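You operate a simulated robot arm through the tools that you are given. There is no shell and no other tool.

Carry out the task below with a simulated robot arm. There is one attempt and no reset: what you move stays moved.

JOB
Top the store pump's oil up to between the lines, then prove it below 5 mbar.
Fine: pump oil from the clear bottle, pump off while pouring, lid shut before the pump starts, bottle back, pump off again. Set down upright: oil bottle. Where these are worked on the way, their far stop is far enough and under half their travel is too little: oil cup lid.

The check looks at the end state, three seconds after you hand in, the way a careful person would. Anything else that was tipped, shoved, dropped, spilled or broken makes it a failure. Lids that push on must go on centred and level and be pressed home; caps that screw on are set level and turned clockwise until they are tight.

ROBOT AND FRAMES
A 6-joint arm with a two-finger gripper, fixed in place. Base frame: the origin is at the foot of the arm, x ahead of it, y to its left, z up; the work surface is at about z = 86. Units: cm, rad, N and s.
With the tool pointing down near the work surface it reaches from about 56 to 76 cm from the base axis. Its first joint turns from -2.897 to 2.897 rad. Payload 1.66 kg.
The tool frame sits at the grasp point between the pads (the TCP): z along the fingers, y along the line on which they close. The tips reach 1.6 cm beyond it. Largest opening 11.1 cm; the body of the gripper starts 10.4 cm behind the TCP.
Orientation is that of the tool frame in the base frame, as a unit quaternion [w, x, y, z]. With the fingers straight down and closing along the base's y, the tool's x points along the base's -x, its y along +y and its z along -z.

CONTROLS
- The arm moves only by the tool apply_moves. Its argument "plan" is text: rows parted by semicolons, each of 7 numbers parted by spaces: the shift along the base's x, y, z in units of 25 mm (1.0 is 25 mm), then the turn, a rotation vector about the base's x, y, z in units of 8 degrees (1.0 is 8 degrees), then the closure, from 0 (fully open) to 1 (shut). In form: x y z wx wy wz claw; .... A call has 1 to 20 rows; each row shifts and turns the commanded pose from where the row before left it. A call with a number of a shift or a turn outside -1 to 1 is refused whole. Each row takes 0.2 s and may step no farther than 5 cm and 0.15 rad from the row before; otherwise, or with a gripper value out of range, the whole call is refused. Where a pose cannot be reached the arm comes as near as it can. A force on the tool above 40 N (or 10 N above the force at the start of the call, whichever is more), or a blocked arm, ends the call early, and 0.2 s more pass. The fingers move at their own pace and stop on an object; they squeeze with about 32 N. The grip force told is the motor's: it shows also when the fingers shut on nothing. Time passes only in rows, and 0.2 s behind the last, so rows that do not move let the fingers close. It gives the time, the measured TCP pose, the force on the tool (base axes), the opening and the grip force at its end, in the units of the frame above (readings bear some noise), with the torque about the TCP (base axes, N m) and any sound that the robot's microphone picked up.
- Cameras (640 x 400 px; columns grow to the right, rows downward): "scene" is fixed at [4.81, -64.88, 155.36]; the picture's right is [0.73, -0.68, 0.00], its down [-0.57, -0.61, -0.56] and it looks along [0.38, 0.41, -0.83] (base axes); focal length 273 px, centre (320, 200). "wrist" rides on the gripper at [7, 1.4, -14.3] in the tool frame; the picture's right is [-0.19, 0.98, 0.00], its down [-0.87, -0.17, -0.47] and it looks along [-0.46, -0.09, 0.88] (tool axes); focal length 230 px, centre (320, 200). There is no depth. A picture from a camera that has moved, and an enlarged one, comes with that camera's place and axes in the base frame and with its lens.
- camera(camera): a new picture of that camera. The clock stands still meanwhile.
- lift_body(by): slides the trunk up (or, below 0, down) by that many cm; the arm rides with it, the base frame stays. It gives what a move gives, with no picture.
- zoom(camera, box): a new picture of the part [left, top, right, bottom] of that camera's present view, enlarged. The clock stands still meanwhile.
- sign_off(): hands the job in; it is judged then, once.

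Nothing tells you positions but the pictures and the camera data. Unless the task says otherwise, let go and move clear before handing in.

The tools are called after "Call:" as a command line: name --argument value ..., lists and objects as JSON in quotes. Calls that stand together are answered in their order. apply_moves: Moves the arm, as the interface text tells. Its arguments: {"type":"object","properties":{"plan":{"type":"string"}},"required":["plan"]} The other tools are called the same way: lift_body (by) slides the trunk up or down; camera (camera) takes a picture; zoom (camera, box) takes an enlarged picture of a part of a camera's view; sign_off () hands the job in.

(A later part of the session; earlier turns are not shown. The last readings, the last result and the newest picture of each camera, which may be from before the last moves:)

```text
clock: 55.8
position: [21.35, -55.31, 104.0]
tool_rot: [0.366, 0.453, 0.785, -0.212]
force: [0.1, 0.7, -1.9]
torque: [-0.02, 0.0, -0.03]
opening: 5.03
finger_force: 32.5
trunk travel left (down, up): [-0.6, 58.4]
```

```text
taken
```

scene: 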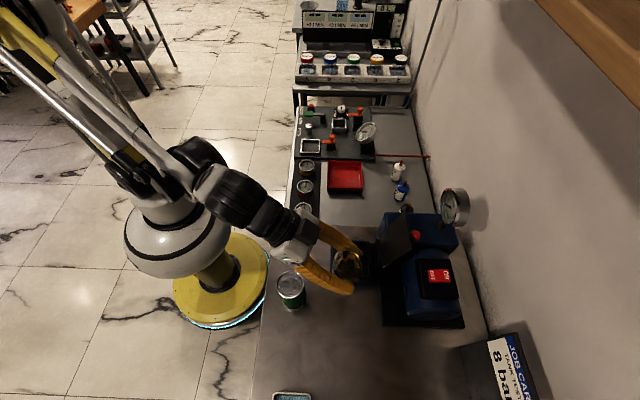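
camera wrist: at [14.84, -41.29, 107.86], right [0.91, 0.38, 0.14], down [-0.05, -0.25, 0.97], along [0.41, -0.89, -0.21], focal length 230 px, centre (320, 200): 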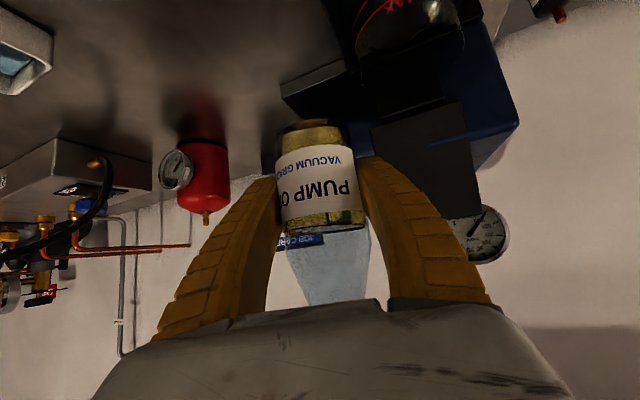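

The bottle is beside and above the cup. I'll begin tilting toward the cup — first to 48°, which should be below the pouring angle — to check reach and sight lines.

Call:
apply_moves --plan "0 0 0 -0.5 0.866 0 1; 0 0 0 -0.5 0.866 0 1; 0 0 0 -0.5 0.866 0 1; 0 0 0 -0.5 0.866 0 1; 0 0 0 -0.5 0.866 0 1; 0 0 0 -0.5 0.866 0 1; 0 0 0 0 0 0 1"

Call:
camera --camera "wrist"

Call:
camera --camera "scene"

```text
clock: 57.4
position: [21.24, -55.41, 104.04]
tool_rot: [0.15, 0.264, 0.802, -0.514]
force: [0.1, 0.2, -1.4]
torque: [-0.02, 0.0, -0.03]
opening: 4.99
finger_force: 32.4
trunk travel left (down, up): [-0.6, 58.4]
```

```text
taken
camera wrist: at [16.84, -40.06, 105.5], right [0.72, 0.27, -0.63], down [0.62, 0.14, 0.77], along [0.3, -0.95, -0.07], focal length 230 px, centre (320, 200)
```

wrist: 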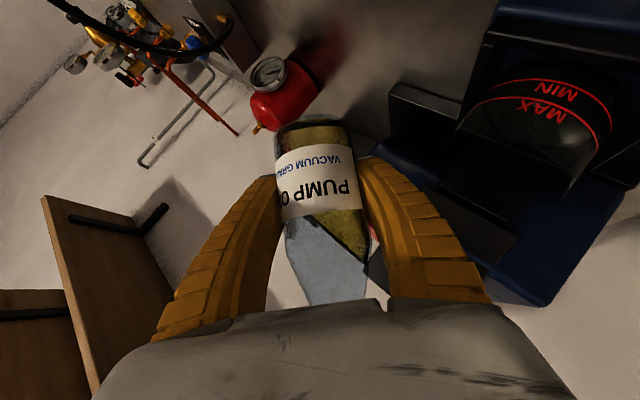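

```text
taken
```

scene: 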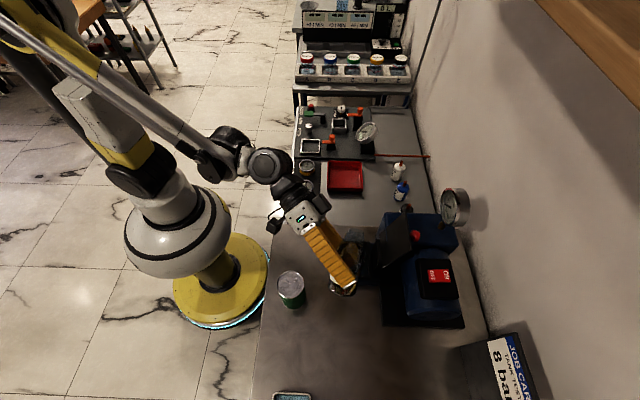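

Superb: reach is fine and the wrist camera sees both the cup's lines and the bottle's oil line. I'll lower the bottle closer to the cup and check mouth alignment.

Call:
apply_moves --plan "0 0 -0.6 0 0 0 1; 0 0 -0.6 0 0 0 1; 0 0 -0.5 0 0 0 1; 0 0 0 0 0 0 1"

Call:
zoom --camera "wrist" --box '[400, 40, 640, 220]'

Call:
zoom --camera "scene" --box '[310, 210, 410, 310]'

Call:
zoom --camera "wrist" --box '[240, 110, 420, 310]'

```text
clock: 58.4
position: [21.21, -55.37, 99.79]
tool_rot: [0.15, 0.264, 0.803, -0.513]
force: [-0.9, -0.1, -2.0]
torque: [-0.01, 0.03, 0.0]
opening: 4.97
finger_force: 32.0
trunk travel left (down, up): [-0.6, 58.4]
```

```text
2.22 times, centred on (520, 130) of wrist
camera zoom: at [16.82, -40.04, 101.3], right [0.72, 0.28, -0.63], down [0.62, 0.14, 0.77], along [0.3, -0.95, -0.07], focal length 511 px, centre (-124, 356)
```

zoom: 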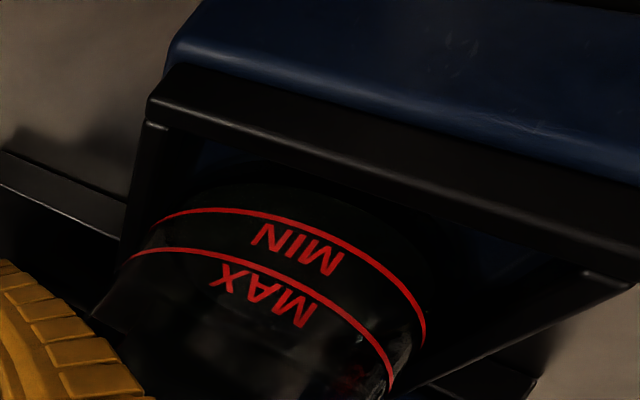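

```text
4.00 times, centred on (360, 260) of scene
camera zoom: at [4.81, -64.88, 155.36], right [0.73, -0.68, 0.0], down [-0.57, -0.61, -0.56], along [0.38, 0.41, -0.83], focal length 1093 px, centre (160, -40)
```

zoom: 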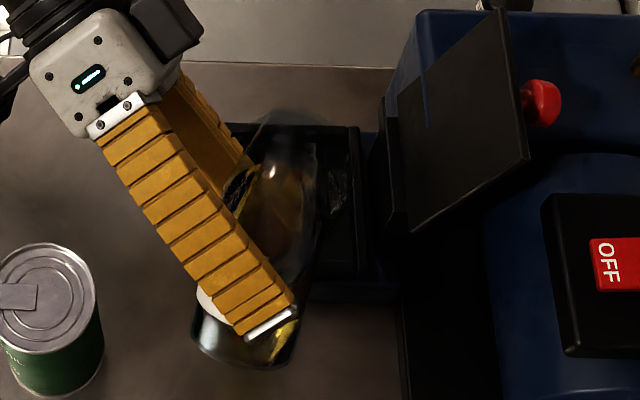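

```text
2.00 times, centred on (330, 210) of wrist
camera zoom: at [16.82, -40.04, 101.3], right [0.72, 0.28, -0.63], down [0.62, 0.14, 0.77], along [0.3, -0.95, -0.07], focal length 460 px, centre (300, 180)
```

zoom: 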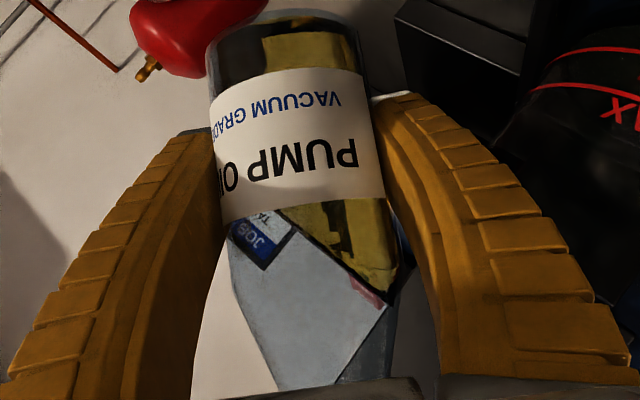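

The mouth is predicted to come right over the cup's centre at ~75° tilt. I'll tilt on in small steps and check between each.

Call:
apply_moves --plan "-0.07 -0.04 0 -0.25 0.433 0 1; -0.07 -0.04 0 -0.25 0.433 0 1; 0 0 0 -0.25 0.433 0 1; 0 0 0 0 0 0 1"

Call:
camera --camera "wrist"

Call:
zoom --camera "scene" --box '[310, 210, 410, 310]'

```text
clock: 59.4
position: [20.81, -55.58, 99.72]
tool_rot: [0.09, 0.208, 0.785, -0.577]
force: [0.1, -0.2, -1.7]
torque: [-0.04, 0.0, -0.01]
opening: 5.0
finger_force: 32.6
trunk travel left (down, up): [-0.6, 58.4]
```

```text
taken
camera wrist: at [16.73, -40.14, 100.46], right [0.59, 0.2, -0.78], down [0.75, 0.21, 0.63], along [0.29, -0.96, -0.03], focal length 230 px, centre (320, 200)
```

wrist: 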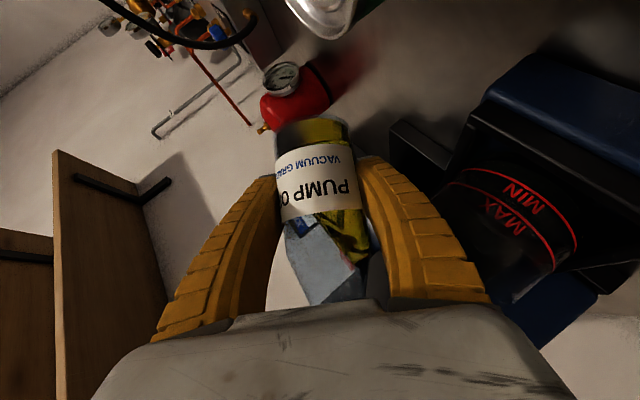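

```text
4.00 times, centred on (360, 260) of scene
camera zoom: at [4.81, -64.88, 155.36], right [0.73, -0.68, 0.0], down [-0.57, -0.61, -0.56], along [0.38, 0.41, -0.83], focal length 1093 px, centre (160, -40)
```

zoom: 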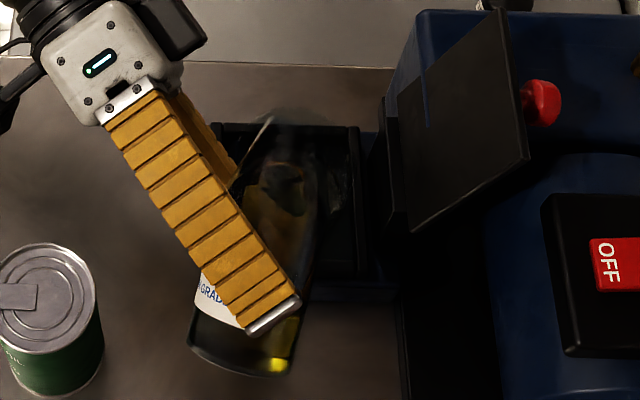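

Tilt is 60°, no flow yet visible. Two more small steps.

Call:
apply_moves --plan "0 0 0 -0.25 0.433 0 1; 0 0 0 -0.12 0.208 0 1; 0 0 0 0 0 0 1"

Call:
zoom --camera "wrist" --box '[250, 110, 410, 310]'

Call:
zoom --camera "wrist" --box '[420, 130, 600, 310]'

Call:
zoom --camera "scene" --box '[330, 220, 390, 280]'

```text
clock: 60.2
position: [21.01, -55.76, 99.72]
tool_rot: [0.06, 0.181, 0.772, -0.606]
force: [-1.2, 0.4, -1.5]
torque: [-0.02, 0.0, 0.04]
opening: 4.96
finger_force: 32.4
trunk travel left (down, up): [-0.6, 58.4]
```

```text
2.00 times, centred on (330, 210) of wrist
camera zoom: at [16.79, -40.14, 99.99], right [0.52, 0.16, -0.84], down [0.8, 0.24, 0.55], along [0.29, -0.96, 0.0], focal length 460 px, centre (300, 180)
```

zoom: 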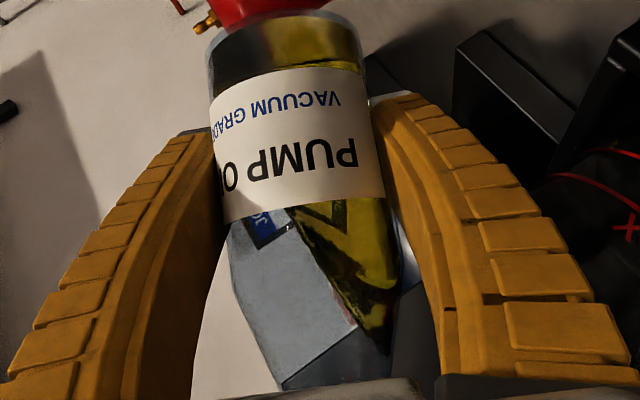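

```text
2.22 times, centred on (510, 220) of wrist
camera zoom: at [16.79, -40.14, 99.99], right [0.52, 0.16, -0.84], down [0.8, 0.24, 0.55], along [0.29, -0.96, 0.0], focal length 511 px, centre (-102, 156)
```

zoom: 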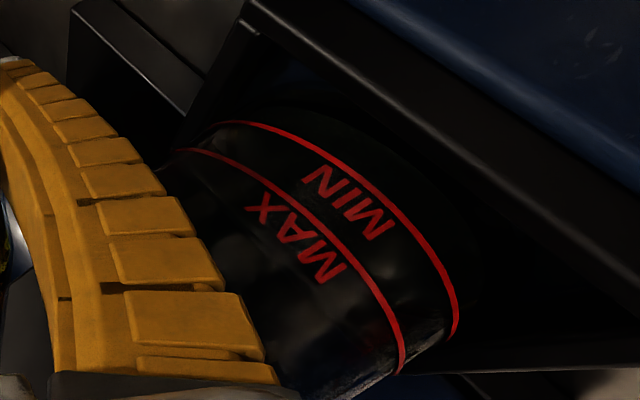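

```text
6.67 times, centred on (360, 250) of scene
camera zoom: at [4.81, -64.88, 155.36], right [0.73, -0.68, 0.0], down [-0.57, -0.61, -0.56], along [0.38, 0.41, -0.83], focal length 1822 px, centre (53, -133)
```

zoom: 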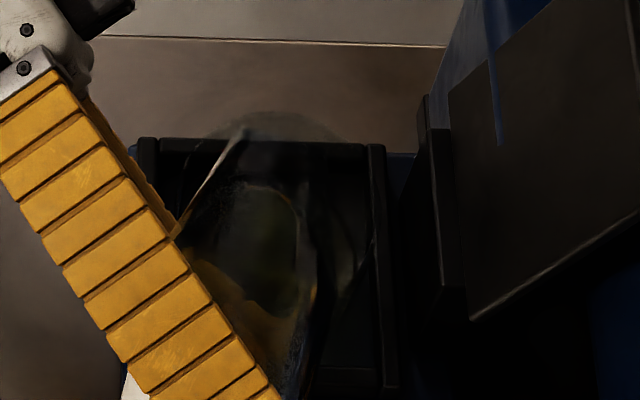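

At 66° the oil is close to the lip. Stepping by 3°.

Call:
apply_moves --plan "0 0 0 -0.19 0.325 0 1; 0 0 0 0 0 0 1; 0 0 0 0 0 0 1"

Call:
zoom --camera "wrist" --box '[250, 110, 410, 310]'

Call:
zoom --camera "wrist" --box '[380, 150, 600, 330]'

Call:
zoom --camera "scene" --box '[330, 220, 390, 280]'

```text
clock: 61.0
position: [20.9, -55.57, 99.7]
tool_rot: [0.046, 0.166, 0.766, -0.62]
force: [-0.8, 0.4, -1.0]
torque: [0.0, -0.01, 0.02]
opening: 4.95
finger_force: 32.4
trunk travel left (down, up): [-0.6, 58.4]
```

```text
2.00 times, centred on (330, 210) of wrist
camera zoom: at [16.77, -40.1, 99.82], right [0.48, 0.14, -0.86], down [0.83, 0.25, 0.5], along [0.29, -0.96, 0.01], focal length 460 px, centre (300, 180)
```

zoom: 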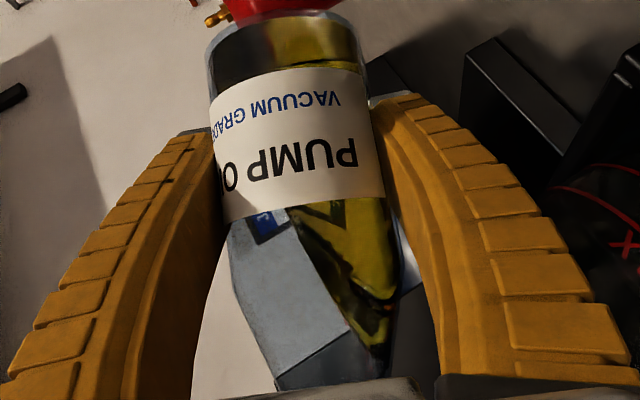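

```text
2.22 times, centred on (490, 240) of wrist
camera zoom: at [16.77, -40.1, 99.82], right [0.48, 0.14, -0.86], down [0.83, 0.25, 0.5], along [0.29, -0.96, 0.01], focal length 511 px, centre (-58, 111)
```

zoom: 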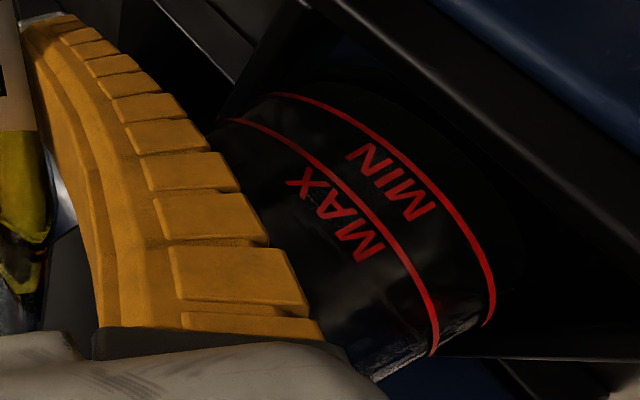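

```text
6.67 times, centred on (360, 250) of scene
camera zoom: at [4.81, -64.88, 155.36], right [0.73, -0.68, 0.0], down [-0.57, -0.61, -0.56], along [0.38, 0.41, -0.83], focal length 1822 px, centre (53, -133)
```

zoom: 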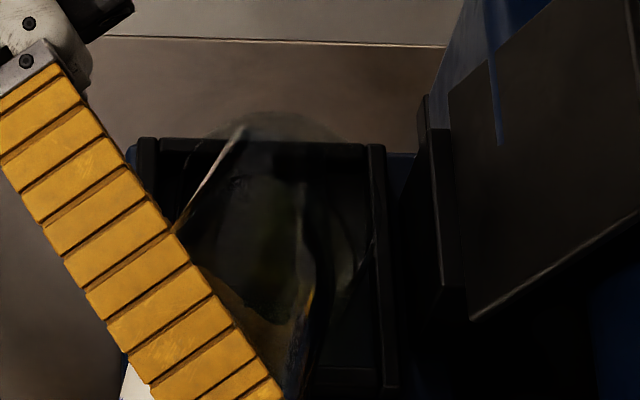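

Not flowing yet at ~69°. Another 3°.

Call:
apply_moves --plan "0 0 0 -0.19 0.325 0 1; 0 0 0 0 0 0 1; 0 0 0 0 0 0 1"

Call:
zoom --camera "wrist" --box '[250, 110, 410, 310]'

Call:
zoom --camera "wrist" --box '[380, 150, 600, 330]'

Call:
zoom --camera "scene" --box '[330, 220, 390, 280]'

```text
clock: 61.8
position: [20.97, -55.6, 99.82]
tool_rot: [0.031, 0.15, 0.759, -0.633]
force: [0.4, -0.1, -2.0]
torque: [0.01, -0.02, -0.03]
opening: 4.97
finger_force: 31.6
trunk travel left (down, up): [-0.6, 58.4]
```

```text
2.00 times, centred on (330, 210) of wrist
camera zoom: at [16.77, -40.11, 99.59], right [0.44, 0.11, -0.89], down [0.85, 0.27, 0.46], along [0.29, -0.96, 0.02], focal length 460 px, centre (300, 180)
```

zoom: 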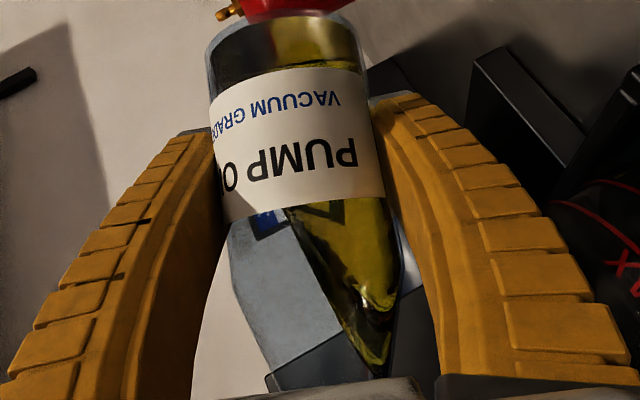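

```text
2.22 times, centred on (490, 240) of wrist
camera zoom: at [16.77, -40.11, 99.59], right [0.44, 0.11, -0.89], down [0.85, 0.27, 0.46], along [0.29, -0.96, 0.02], focal length 511 px, centre (-58, 111)
```

zoom: 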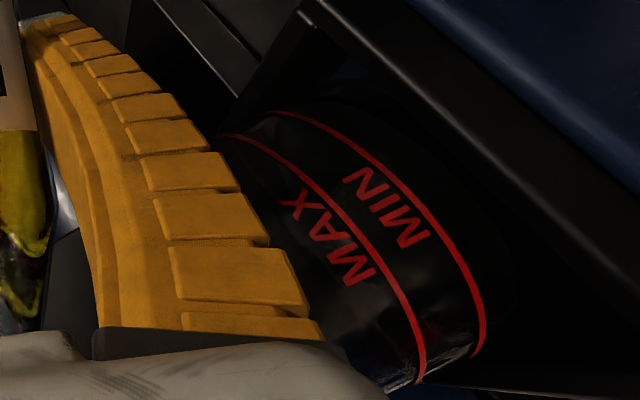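

```text
6.67 times, centred on (360, 250) of scene
camera zoom: at [4.81, -64.88, 155.36], right [0.73, -0.68, 0.0], down [-0.57, -0.61, -0.56], along [0.38, 0.41, -0.83], focal length 1822 px, centre (53, -133)
```

zoom: 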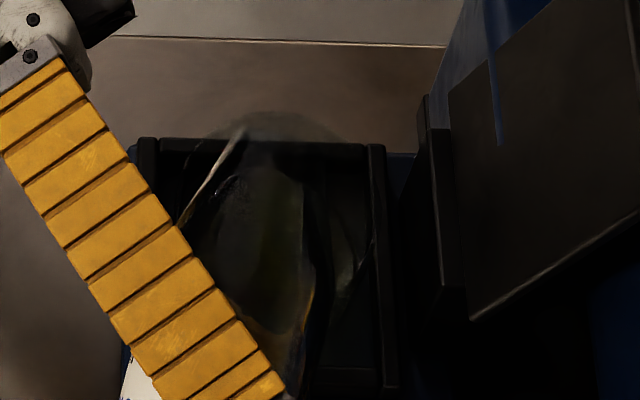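

Oil is nearly at the lip at ~72°. Another 3°.

Call:
apply_moves --plan "0 0 0 -0.19 0.325 0 1; 0 0 0 0 0 0 1; 0 0 0 0 0 0 1"

Call:
zoom --camera "wrist" --box '[250, 110, 410, 310]'

Call:
zoom --camera "wrist" --box '[380, 150, 600, 330]'

Call:
zoom --camera "scene" --box '[330, 220, 390, 280]'

```text
clock: 62.6
position: [20.94, -55.67, 99.72]
tool_rot: [0.015, 0.137, 0.751, -0.646]
force: [-0.4, -0.4, -1.3]
torque: [0.01, -0.02, 0.02]
opening: 4.96
finger_force: 32.3
trunk travel left (down, up): [-0.6, 58.4]
```

```text
2.00 times, centred on (330, 210) of wrist
camera zoom: at [16.77, -40.15, 99.38], right [0.4, 0.09, -0.91], down [0.87, 0.28, 0.41], along [0.29, -0.96, 0.03], focal length 460 px, centre (300, 180)
```

zoom: 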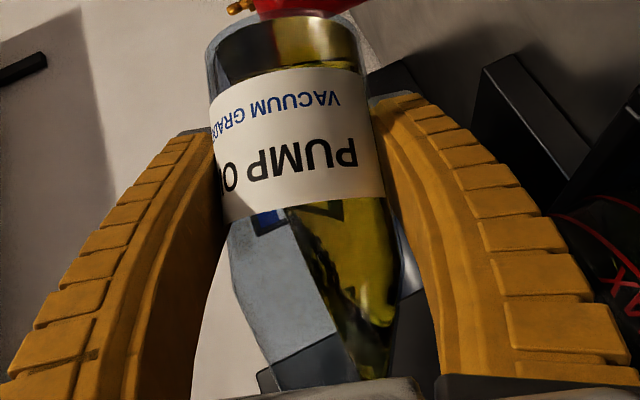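

```text
2.22 times, centred on (490, 240) of wrist
camera zoom: at [16.77, -40.15, 99.38], right [0.4, 0.09, -0.91], down [0.87, 0.28, 0.41], along [0.29, -0.96, 0.03], focal length 511 px, centre (-58, 111)
```

zoom: 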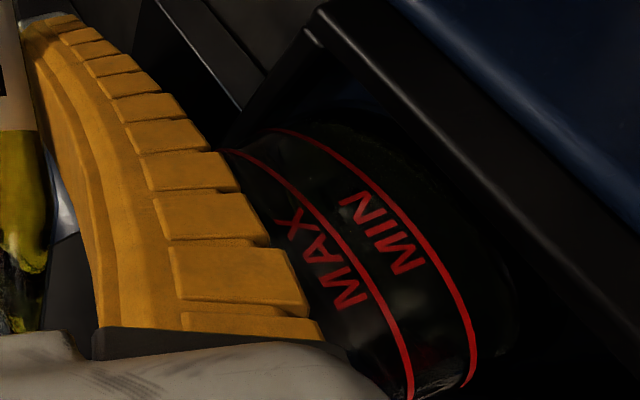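

```text
6.67 times, centred on (360, 250) of scene
camera zoom: at [4.81, -64.88, 155.36], right [0.73, -0.68, 0.0], down [-0.57, -0.61, -0.56], along [0.38, 0.41, -0.83], focal length 1822 px, centre (53, -133)
```

zoom: 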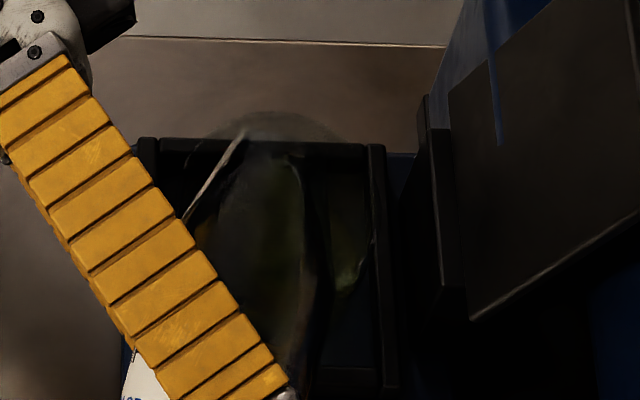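

Possibly starting to flow at 75°. I'll hold a moment and look again.

Call:
apply_moves --plan "0 0 0 0 0 0 1; 0 0 0 0 0 0 1; 0 0 0 0 0 0 1; 0 0 0 0 0 0 1"

Call:
zoom --camera "wrist" --box '[430, 180, 560, 330]'

Call:
zoom --camera "scene" --box '[330, 220, 390, 280]'

Call:
zoom --camera "wrist" --box '[300, 190, 390, 310]'

```text
clock: 63.6
position: [20.89, -55.75, 99.7]
tool_rot: [0.015, 0.137, 0.75, -0.646]
force: [0.2, -0.4, -1.7]
torque: [-0.01, 0.0, 0.02]
opening: 4.94
finger_force: 31.9
trunk travel left (down, up): [-0.6, 58.4]
```

```text
2.67 times, centred on (495, 255) of wrist
camera zoom: at [16.77, -40.16, 99.38], right [0.4, 0.09, -0.91], down [0.87, 0.28, 0.41], along [0.29, -0.96, 0.03], focal length 614 px, centre (-147, 53)
```

zoom: 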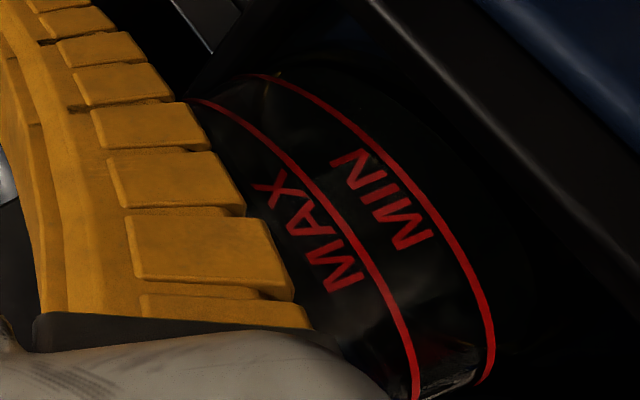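

```text
6.67 times, centred on (360, 250) of scene
camera zoom: at [4.81, -64.88, 155.36], right [0.73, -0.68, 0.0], down [-0.57, -0.61, -0.56], along [0.38, 0.41, -0.83], focal length 1822 px, centre (53, -133)
```

zoom: 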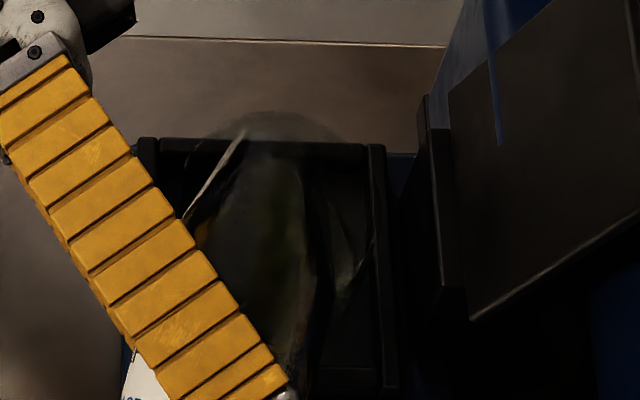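

```text
3.33 times, centred on (345, 250) of wrist
camera zoom: at [16.77, -40.16, 99.38], right [0.4, 0.09, -0.91], down [0.87, 0.28, 0.41], along [0.29, -0.96, 0.03], focal length 767 px, centre (237, 33)
```

zoom: 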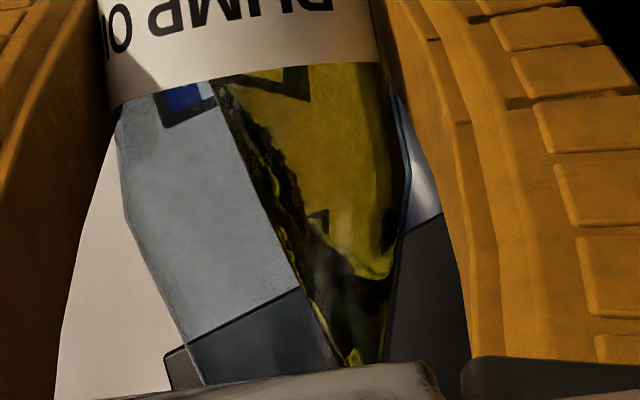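

No clear level change yet. Taking a higher zoom of the cup as reference, then I'll add 2°.

Call:
zoom --camera "wrist" --box '[465, 200, 555, 320]'

Call:
apply_moves --plan "0 0 0 -0.125 0.217 0 1; 0 0 0 0 0 0 1; 0 0 0 0 0 0 1; 0 0 0 0 0 0 1"

Call:
zoom --camera "wrist" --box '[465, 200, 555, 320]'

Call:
zoom --camera "scene" --box '[330, 220, 390, 280]'

Call:
zoom --camera "wrist" --box '[300, 190, 390, 310]'

```text
3.33 times, centred on (510, 260) of wrist
camera zoom: at [16.77, -40.16, 99.38], right [0.4, 0.09, -0.91], down [0.87, 0.28, 0.41], along [0.29, -0.96, 0.03], focal length 767 px, centre (-313, 0)
```

zoom: 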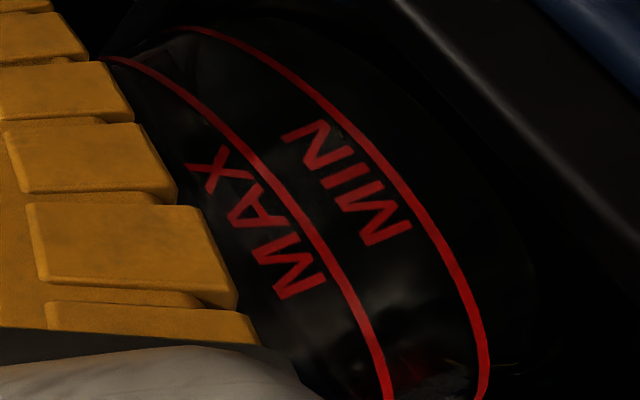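

```text
clock: 64.6
position: [20.94, -55.69, 99.8]
tool_rot: [0.005, 0.126, 0.745, -0.655]
force: [-1.3, -0.7, -1.7]
torque: [-0.01, 0.02, 0.01]
opening: 4.96
finger_force: 32.1
trunk travel left (down, up): [-0.6, 58.4]
```

```text
3.33 times, centred on (510, 260) of wrist
camera zoom: at [16.76, -40.14, 99.26], right [0.38, 0.07, -0.92], down [0.88, 0.29, 0.38], along [0.29, -0.96, 0.04], focal length 767 px, centre (-313, 0)
```

zoom: 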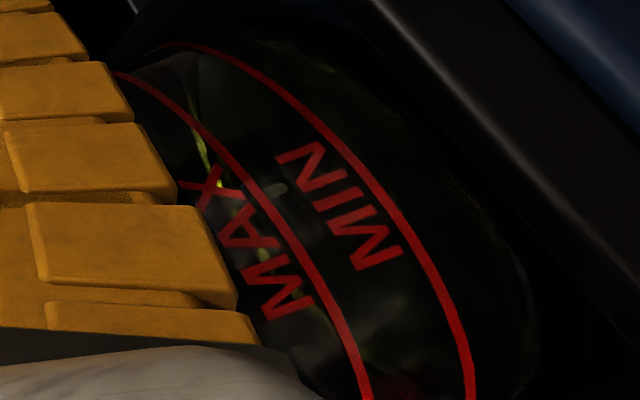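

```text
6.67 times, centred on (360, 250) of scene
camera zoom: at [4.81, -64.88, 155.36], right [0.73, -0.68, 0.0], down [-0.57, -0.61, -0.56], along [0.38, 0.41, -0.83], focal length 1822 px, centre (53, -133)
```

zoom: 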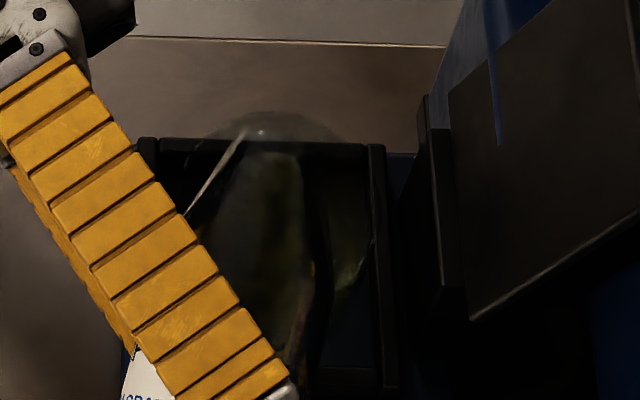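

```text
3.33 times, centred on (345, 250) of wrist
camera zoom: at [16.76, -40.14, 99.26], right [0.38, 0.07, -0.92], down [0.88, 0.29, 0.38], along [0.29, -0.96, 0.04], focal length 767 px, centre (237, 33)
```

zoom: 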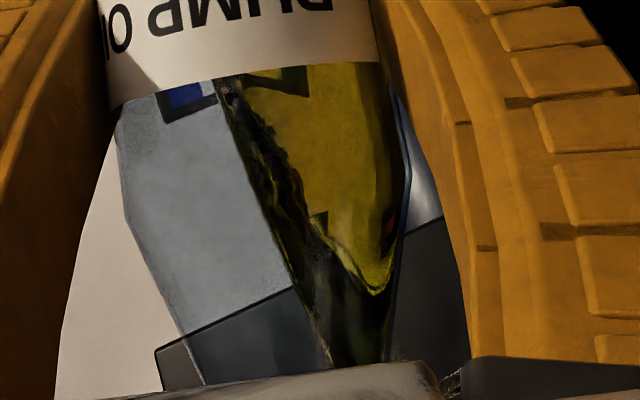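

Oil is now entering the cup at 77°. I'll hold briefly and watch the level.

Call:
apply_moves --plan "0 0 0 0 0 0 1; 0 0 0 0 0 0 1"

Call:
zoom --camera "wrist" --box '[465, 200, 555, 320]'

Call:
zoom --camera "scene" --box '[330, 220, 390, 280]'

Call:
camera --camera "wrist"

```text
clock: 65.2
position: [21.06, -55.58, 99.82]
tool_rot: [0.006, 0.126, 0.745, -0.655]
force: [0.4, -0.3, -2.7]
torque: [-0.04, -0.01, -0.02]
opening: 4.96
finger_force: 32.0
trunk travel left (down, up): [-0.6, 58.4]
```

```text
3.33 times, centred on (510, 260) of wrist
camera zoom: at [16.76, -40.14, 99.26], right [0.38, 0.07, -0.92], down [0.88, 0.29, 0.38], along [0.29, -0.96, 0.04], focal length 767 px, centre (-313, 0)
```

zoom: 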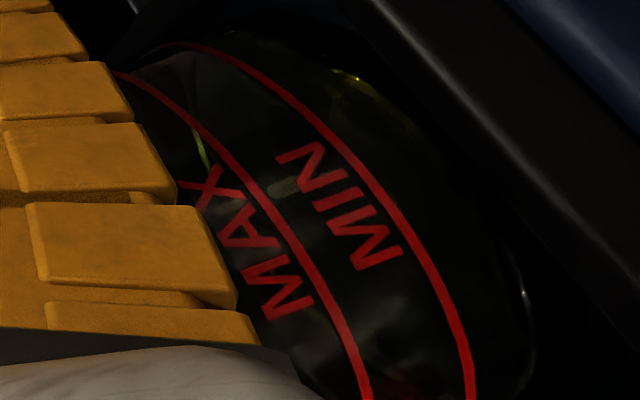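

```text
6.67 times, centred on (360, 250) of scene
camera zoom: at [4.81, -64.88, 155.36], right [0.73, -0.68, 0.0], down [-0.57, -0.61, -0.56], along [0.38, 0.41, -0.83], focal length 1822 px, centre (53, -133)
```

zoom: 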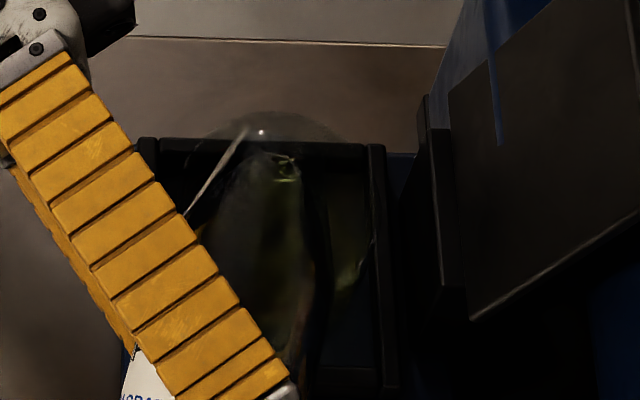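

```text
taken
camera wrist: at [16.76, -40.14, 99.26], right [0.38, 0.07, -0.92], down [0.88, 0.29, 0.38], along [0.29, -0.96, 0.04], focal length 230 px, centre (320, 200)
```

wrist: 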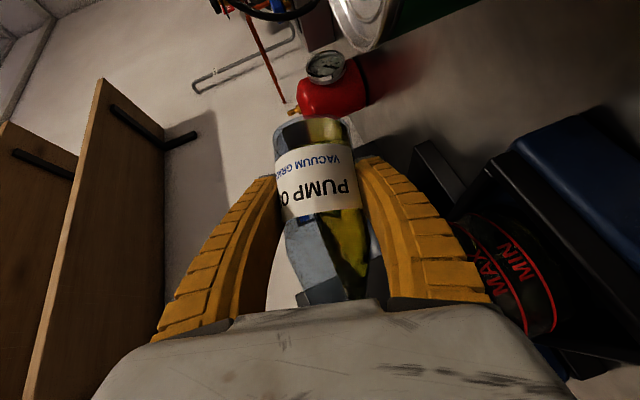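

Oil is flowing inside the rim. Holding a little longer while watching the level.

Call:
apply_moves --plan "0 0 0 0 0 0 1; 0 0 0 0 0 0 1; 0 0 0 0 0 0 1"

Call:
zoom --camera "wrist" --box '[465, 200, 555, 320]'

Call:
zoom --camera "scene" --box '[330, 220, 390, 280]'

Call:
zoom --camera "wrist" --box '[300, 190, 390, 310]'

```text
clock: 66.0
position: [20.88, -55.74, 99.72]
tool_rot: [0.006, 0.127, 0.745, -0.655]
force: [0.1, -0.7, -1.7]
torque: [0.0, 0.0, 0.02]
opening: 4.96
finger_force: 32.2
trunk travel left (down, up): [-0.6, 58.4]
```

```text
3.33 times, centred on (510, 260) of wrist
camera zoom: at [16.76, -40.14, 99.26], right [0.38, 0.07, -0.92], down [0.88, 0.29, 0.38], along [0.29, -0.96, 0.04], focal length 767 px, centre (-313, 0)
```

zoom: 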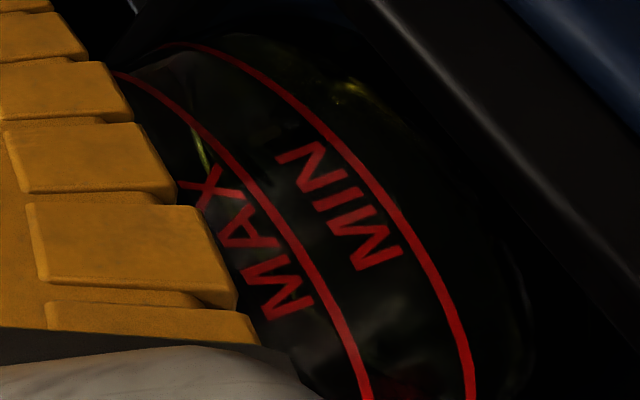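

```text
6.67 times, centred on (360, 250) of scene
camera zoom: at [4.81, -64.88, 155.36], right [0.73, -0.68, 0.0], down [-0.57, -0.61, -0.56], along [0.38, 0.41, -0.83], focal length 1822 px, centre (53, -133)
```

zoom: 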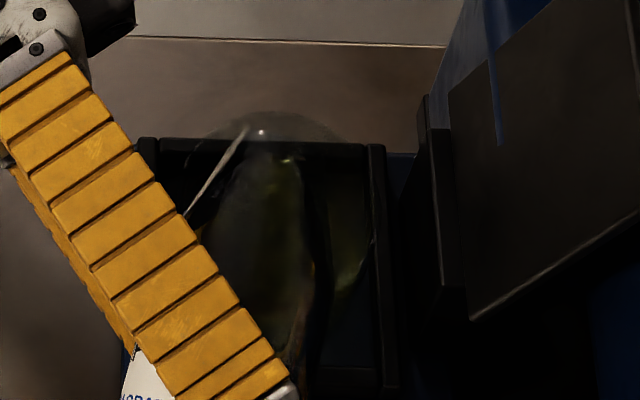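

```text
3.33 times, centred on (345, 250) of wrist
camera zoom: at [16.76, -40.14, 99.26], right [0.38, 0.07, -0.92], down [0.88, 0.29, 0.38], along [0.29, -0.96, 0.04], focal length 767 px, centre (237, 33)
```

zoom: 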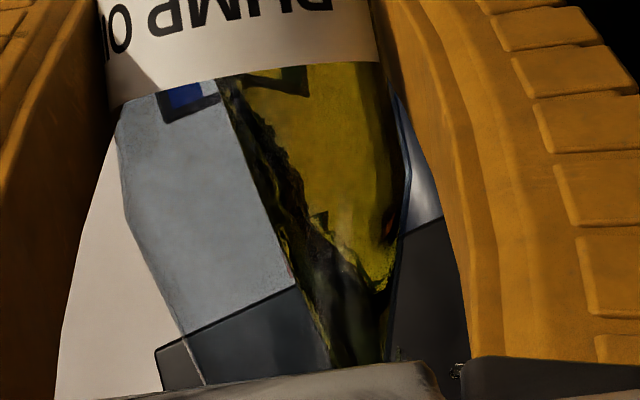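

Only a little has poured so far. I'll add 2° more and hold.

Call:
apply_moves --plan "0 0 0 -0.125 0.217 0 1; 0 0 0 0 0 0 1; 0 0 0 0 0 0 1; 0 0 0 0 0 0 1; 0 0 0 0 0 0 1"

Call:
zoom --camera "wrist" --box '[465, 200, 555, 320]'

Call:
zoom --camera "scene" --box '[330, 220, 390, 280]'

Call:
zoom --camera "wrist" --box '[300, 190, 390, 310]'

```text
clock: 67.2
position: [20.91, -55.67, 99.76]
tool_rot: [-0.006, 0.116, 0.74, -0.662]
force: [0.3, -0.4, -0.9]
torque: [-0.02, 0.0, 0.04]
opening: 4.93
finger_force: 32.2
trunk travel left (down, up): [-0.6, 58.4]
```

```text
3.33 times, centred on (510, 260) of wrist
camera zoom: at [16.75, -40.15, 99.12], right [0.35, 0.06, -0.94], down [0.89, 0.29, 0.35], along [0.29, -0.95, 0.05], focal length 767 px, centre (-313, 0)
```

zoom: 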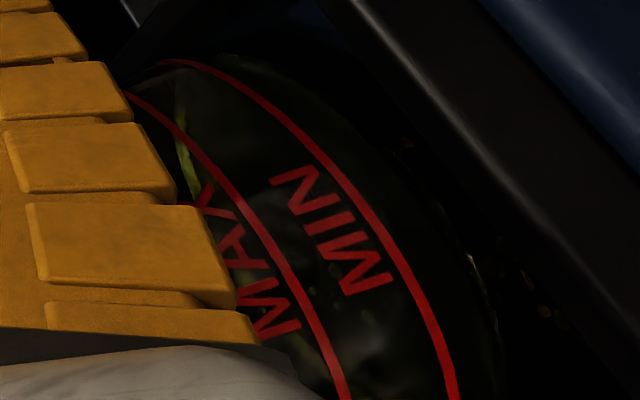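

```text
6.67 times, centred on (360, 250) of scene
camera zoom: at [4.81, -64.88, 155.36], right [0.73, -0.68, 0.0], down [-0.57, -0.61, -0.56], along [0.38, 0.41, -0.83], focal length 1822 px, centre (53, -133)
```

zoom: 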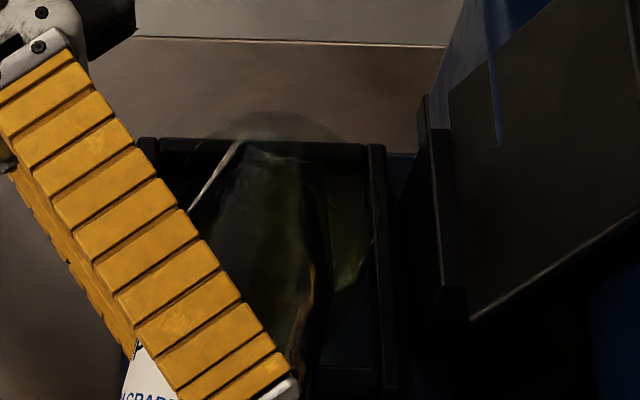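

```text
3.33 times, centred on (345, 250) of wrist
camera zoom: at [16.75, -40.15, 99.12], right [0.35, 0.06, -0.94], down [0.89, 0.29, 0.35], along [0.29, -0.95, 0.05], focal length 767 px, centre (237, 33)
```

zoom: 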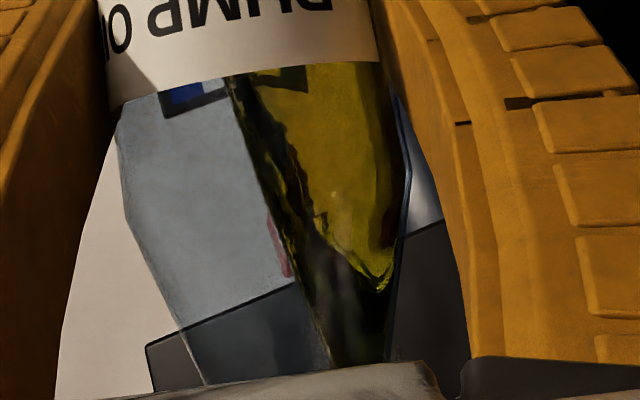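

I notice some small yellowish specks near the cup's lower edge; zooming in to make sure nothing is spilling outside.

Call:
zoom --camera "wrist" --box '[490, 200, 560, 310]'

Call:
zoom --camera "wrist" --box '[520, 220, 560, 260]'

Call:
zoom --camera "scene" --box '[345, 235, 385, 275]'

```text
3.64 times, centred on (525, 255) of wrist
camera zoom: at [16.75, -40.15, 99.12], right [0.35, 0.06, -0.94], down [0.89, 0.29, 0.35], along [0.29, -0.95, 0.05], focal length 837 px, centre (-426, 0)
```

zoom: 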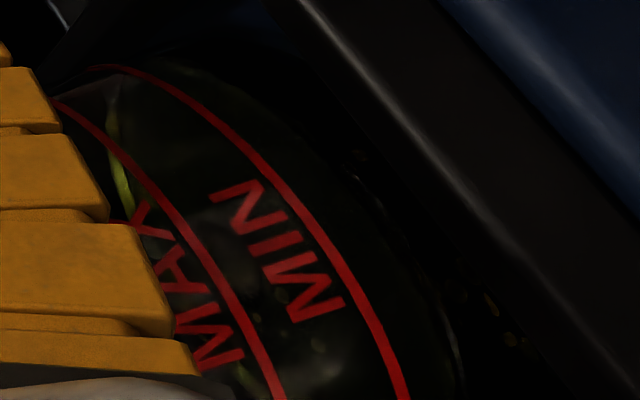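

```text
10.00 times, centred on (540, 240) of wrist
camera zoom: at [16.75, -40.15, 99.12], right [0.35, 0.06, -0.94], down [0.89, 0.29, 0.35], along [0.29, -0.95, 0.05], focal length 2301 px, centre (-1880, -200)
```

zoom: 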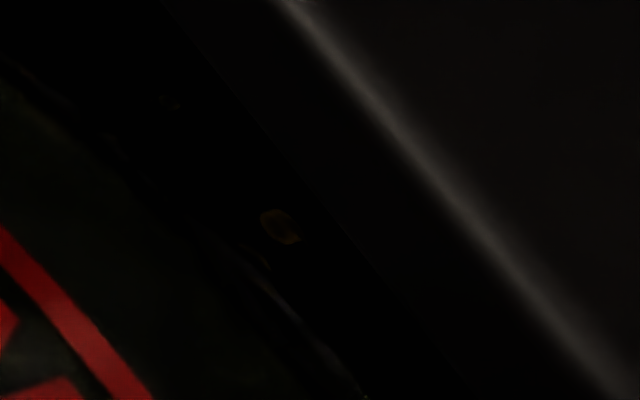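

```text
10.00 times, centred on (365, 255) of scene
camera zoom: at [4.81, -64.88, 155.36], right [0.73, -0.68, 0.0], down [-0.57, -0.61, -0.56], along [0.38, 0.41, -0.83], focal length 2732 px, centre (-130, -350)
```

zoom: 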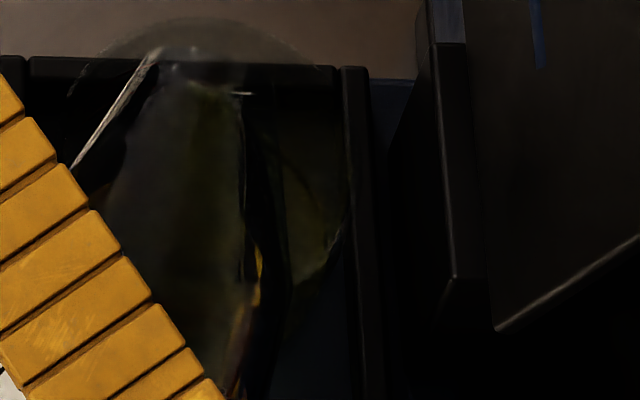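

The specks appear to be seen through the lower glass, inside the cup. I'll tilt the bottle back to 48° at the earlier height to compare the level with the earlier view.

Call:
apply_moves --plan "0 0 0 0.484 -0.839 0 1; 0 0 0 0.484 -0.839 0 1; 0 0 0 0.484 -0.839 0 1; 0.07 0.04 0.8 0.484 -0.839 0 1; 0.07 0.04 0.9 0 0 0 1; 0 0 0 0 0 0 1; 0 0 0 0 0 0 1"

Call:
camera --camera "wrist"

Call:
zoom --camera "wrist" --box '[440, 40, 640, 220]'

Call:
zoom --camera "scene" --box '[310, 210, 410, 310]'

```text
clock: 68.8
position: [21.14, -55.56, 103.96]
tool_rot: [0.15, 0.265, 0.802, -0.514]
force: [0.0, -0.4, -1.6]
torque: [-0.01, -0.02, 0.0]
opening: 4.89
finger_force: 32.0
trunk travel left (down, up): [-0.6, 58.4]
```

```text
taken
camera wrist: at [16.82, -40.18, 105.47], right [0.72, 0.27, -0.63], down [0.62, 0.14, 0.77], along [0.3, -0.95, -0.07], focal length 230 px, centre (320, 200)
```

wrist: 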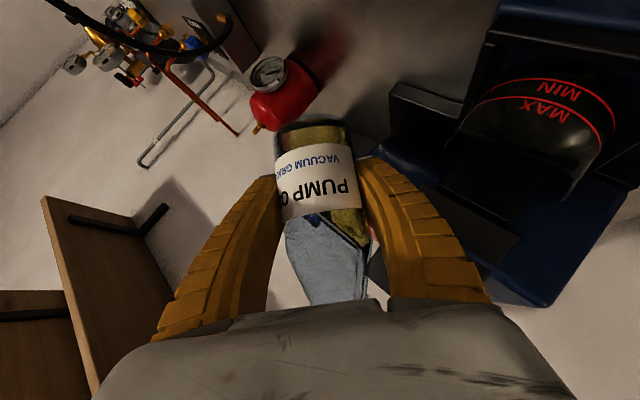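

```text
2.22 times, centred on (540, 130) of wrist
camera zoom: at [16.82, -40.18, 105.47], right [0.72, 0.27, -0.63], down [0.62, 0.14, 0.77], along [0.3, -0.95, -0.07], focal length 511 px, centre (-169, 356)
```

zoom: 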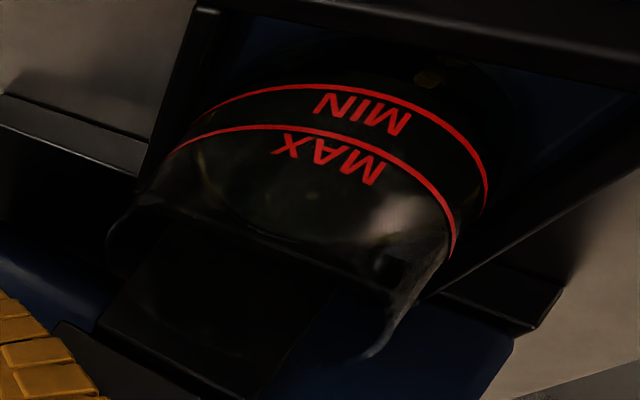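

```text
4.00 times, centred on (360, 260) of scene
camera zoom: at [4.81, -64.88, 155.36], right [0.73, -0.68, 0.0], down [-0.57, -0.61, -0.56], along [0.38, 0.41, -0.83], focal length 1093 px, centre (160, -40)
```

zoom: 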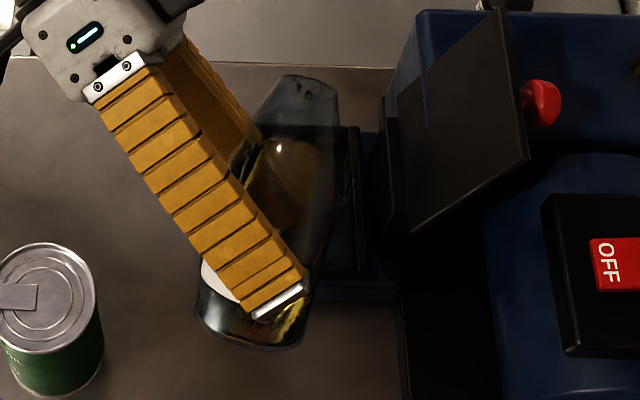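

There's a small olive patch near the cup's base in this view. Zooming in to understand it.

Call:
zoom --camera "wrist" --box '[550, 50, 620, 100]'

Call:
zoom --camera "wrist" --box '[480, 70, 620, 170]'

```text
8.00 times, centred on (585, 75) of wrist
camera zoom: at [16.82, -40.18, 105.47], right [0.72, 0.27, -0.63], down [0.62, 0.14, 0.77], along [0.3, -0.95, -0.07], focal length 1841 px, centre (-1800, 1200)
```

zoom: 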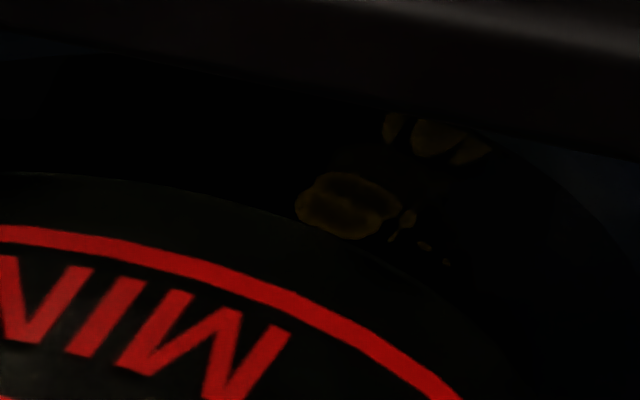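

```text
4.00 times, centred on (550, 120) of wrist
camera zoom: at [16.82, -40.18, 105.47], right [0.72, 0.27, -0.63], down [0.62, 0.14, 0.77], along [0.3, -0.95, -0.07], focal length 920 px, centre (-600, 520)
```

zoom: 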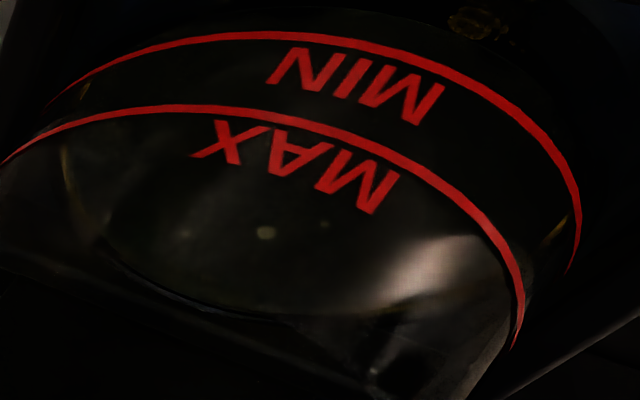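

The surface looks to have risen about half a centimetre (now ≈91.25, MIN 91.7). I'll go back and pour more, to about 82°, then reassess.

Call:
apply_moves --plan "-0.07 -0.04 -0.85 0 0 0 1; -0.07 -0.04 -0.85 -0.484 0.839 0 1; 0 0 0 -0.484 0.839 0 1; 0 0 0 -0.484 0.839 0 1; 0 0 0 -0.42 0.727 0 1; 0 0 0 -0.125 0.217 0 1; 0 0 0 -0.125 0.217 0 1; 0 0 0 0 0 0 1; 0 0 0 0 0 0 1; 0 0 0 0 0 0 1"

Call:
zoom --camera "wrist" --box '[440, 180, 580, 330]'

Call:
zoom --camera "wrist" --box '[290, 180, 400, 310]'

Call:
zoom --camera "scene" --box '[330, 220, 390, 280]'

```text
clock: 71.0
position: [20.89, -55.6, 99.88]
tool_rot: [-0.02, 0.101, 0.73, -0.676]
force: [0.3, 0.3, -1.5]
torque: [-0.01, 0.02, -0.02]
opening: 4.92
finger_force: 32.0
trunk travel left (down, up): [-0.6, 58.4]
```

```text
2.67 times, centred on (510, 255) of wrist
camera zoom: at [16.7, -40.17, 98.96], right [0.3, 0.03, -0.95], down [0.91, 0.3, 0.3], along [0.3, -0.95, 0.06], focal length 614 px, centre (-187, 53)
```

zoom: 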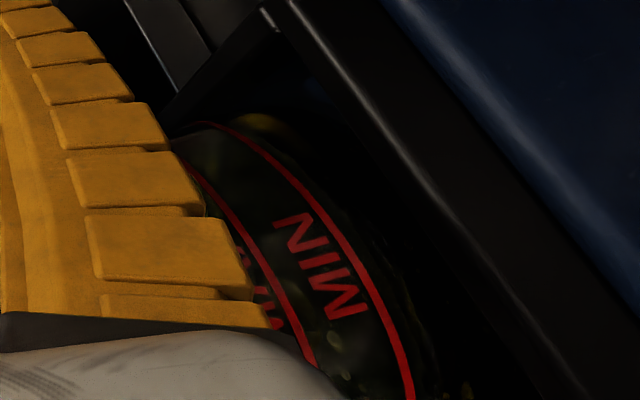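

```text
3.08 times, centred on (345, 245) of wrist
camera zoom: at [16.7, -40.17, 98.96], right [0.3, 0.03, -0.95], down [0.91, 0.3, 0.3], along [0.3, -0.95, 0.06], focal length 708 px, centre (243, 62)
```

zoom: 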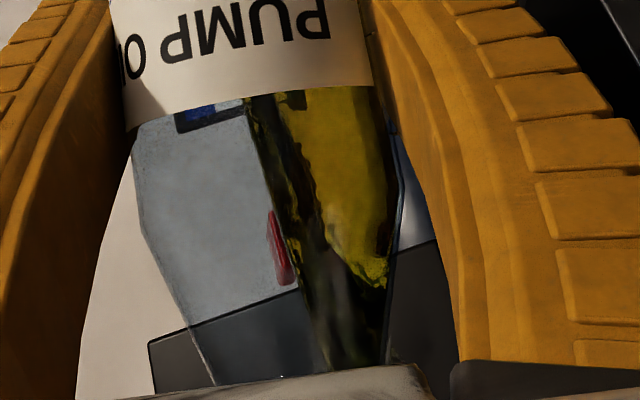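

```text
6.67 times, centred on (360, 250) of scene
camera zoom: at [4.81, -64.88, 155.36], right [0.73, -0.68, 0.0], down [-0.57, -0.61, -0.56], along [0.38, 0.41, -0.83], focal length 1822 px, centre (53, -133)
```

zoom: 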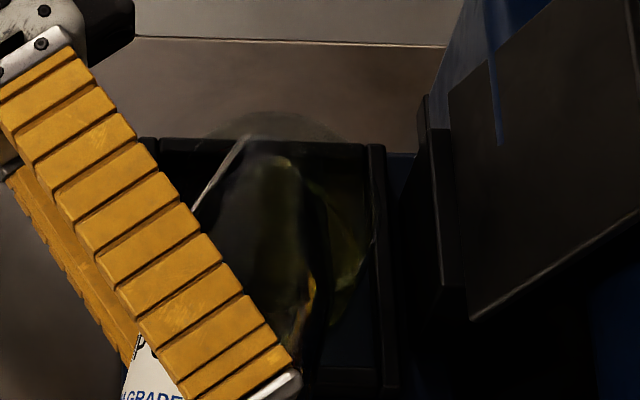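

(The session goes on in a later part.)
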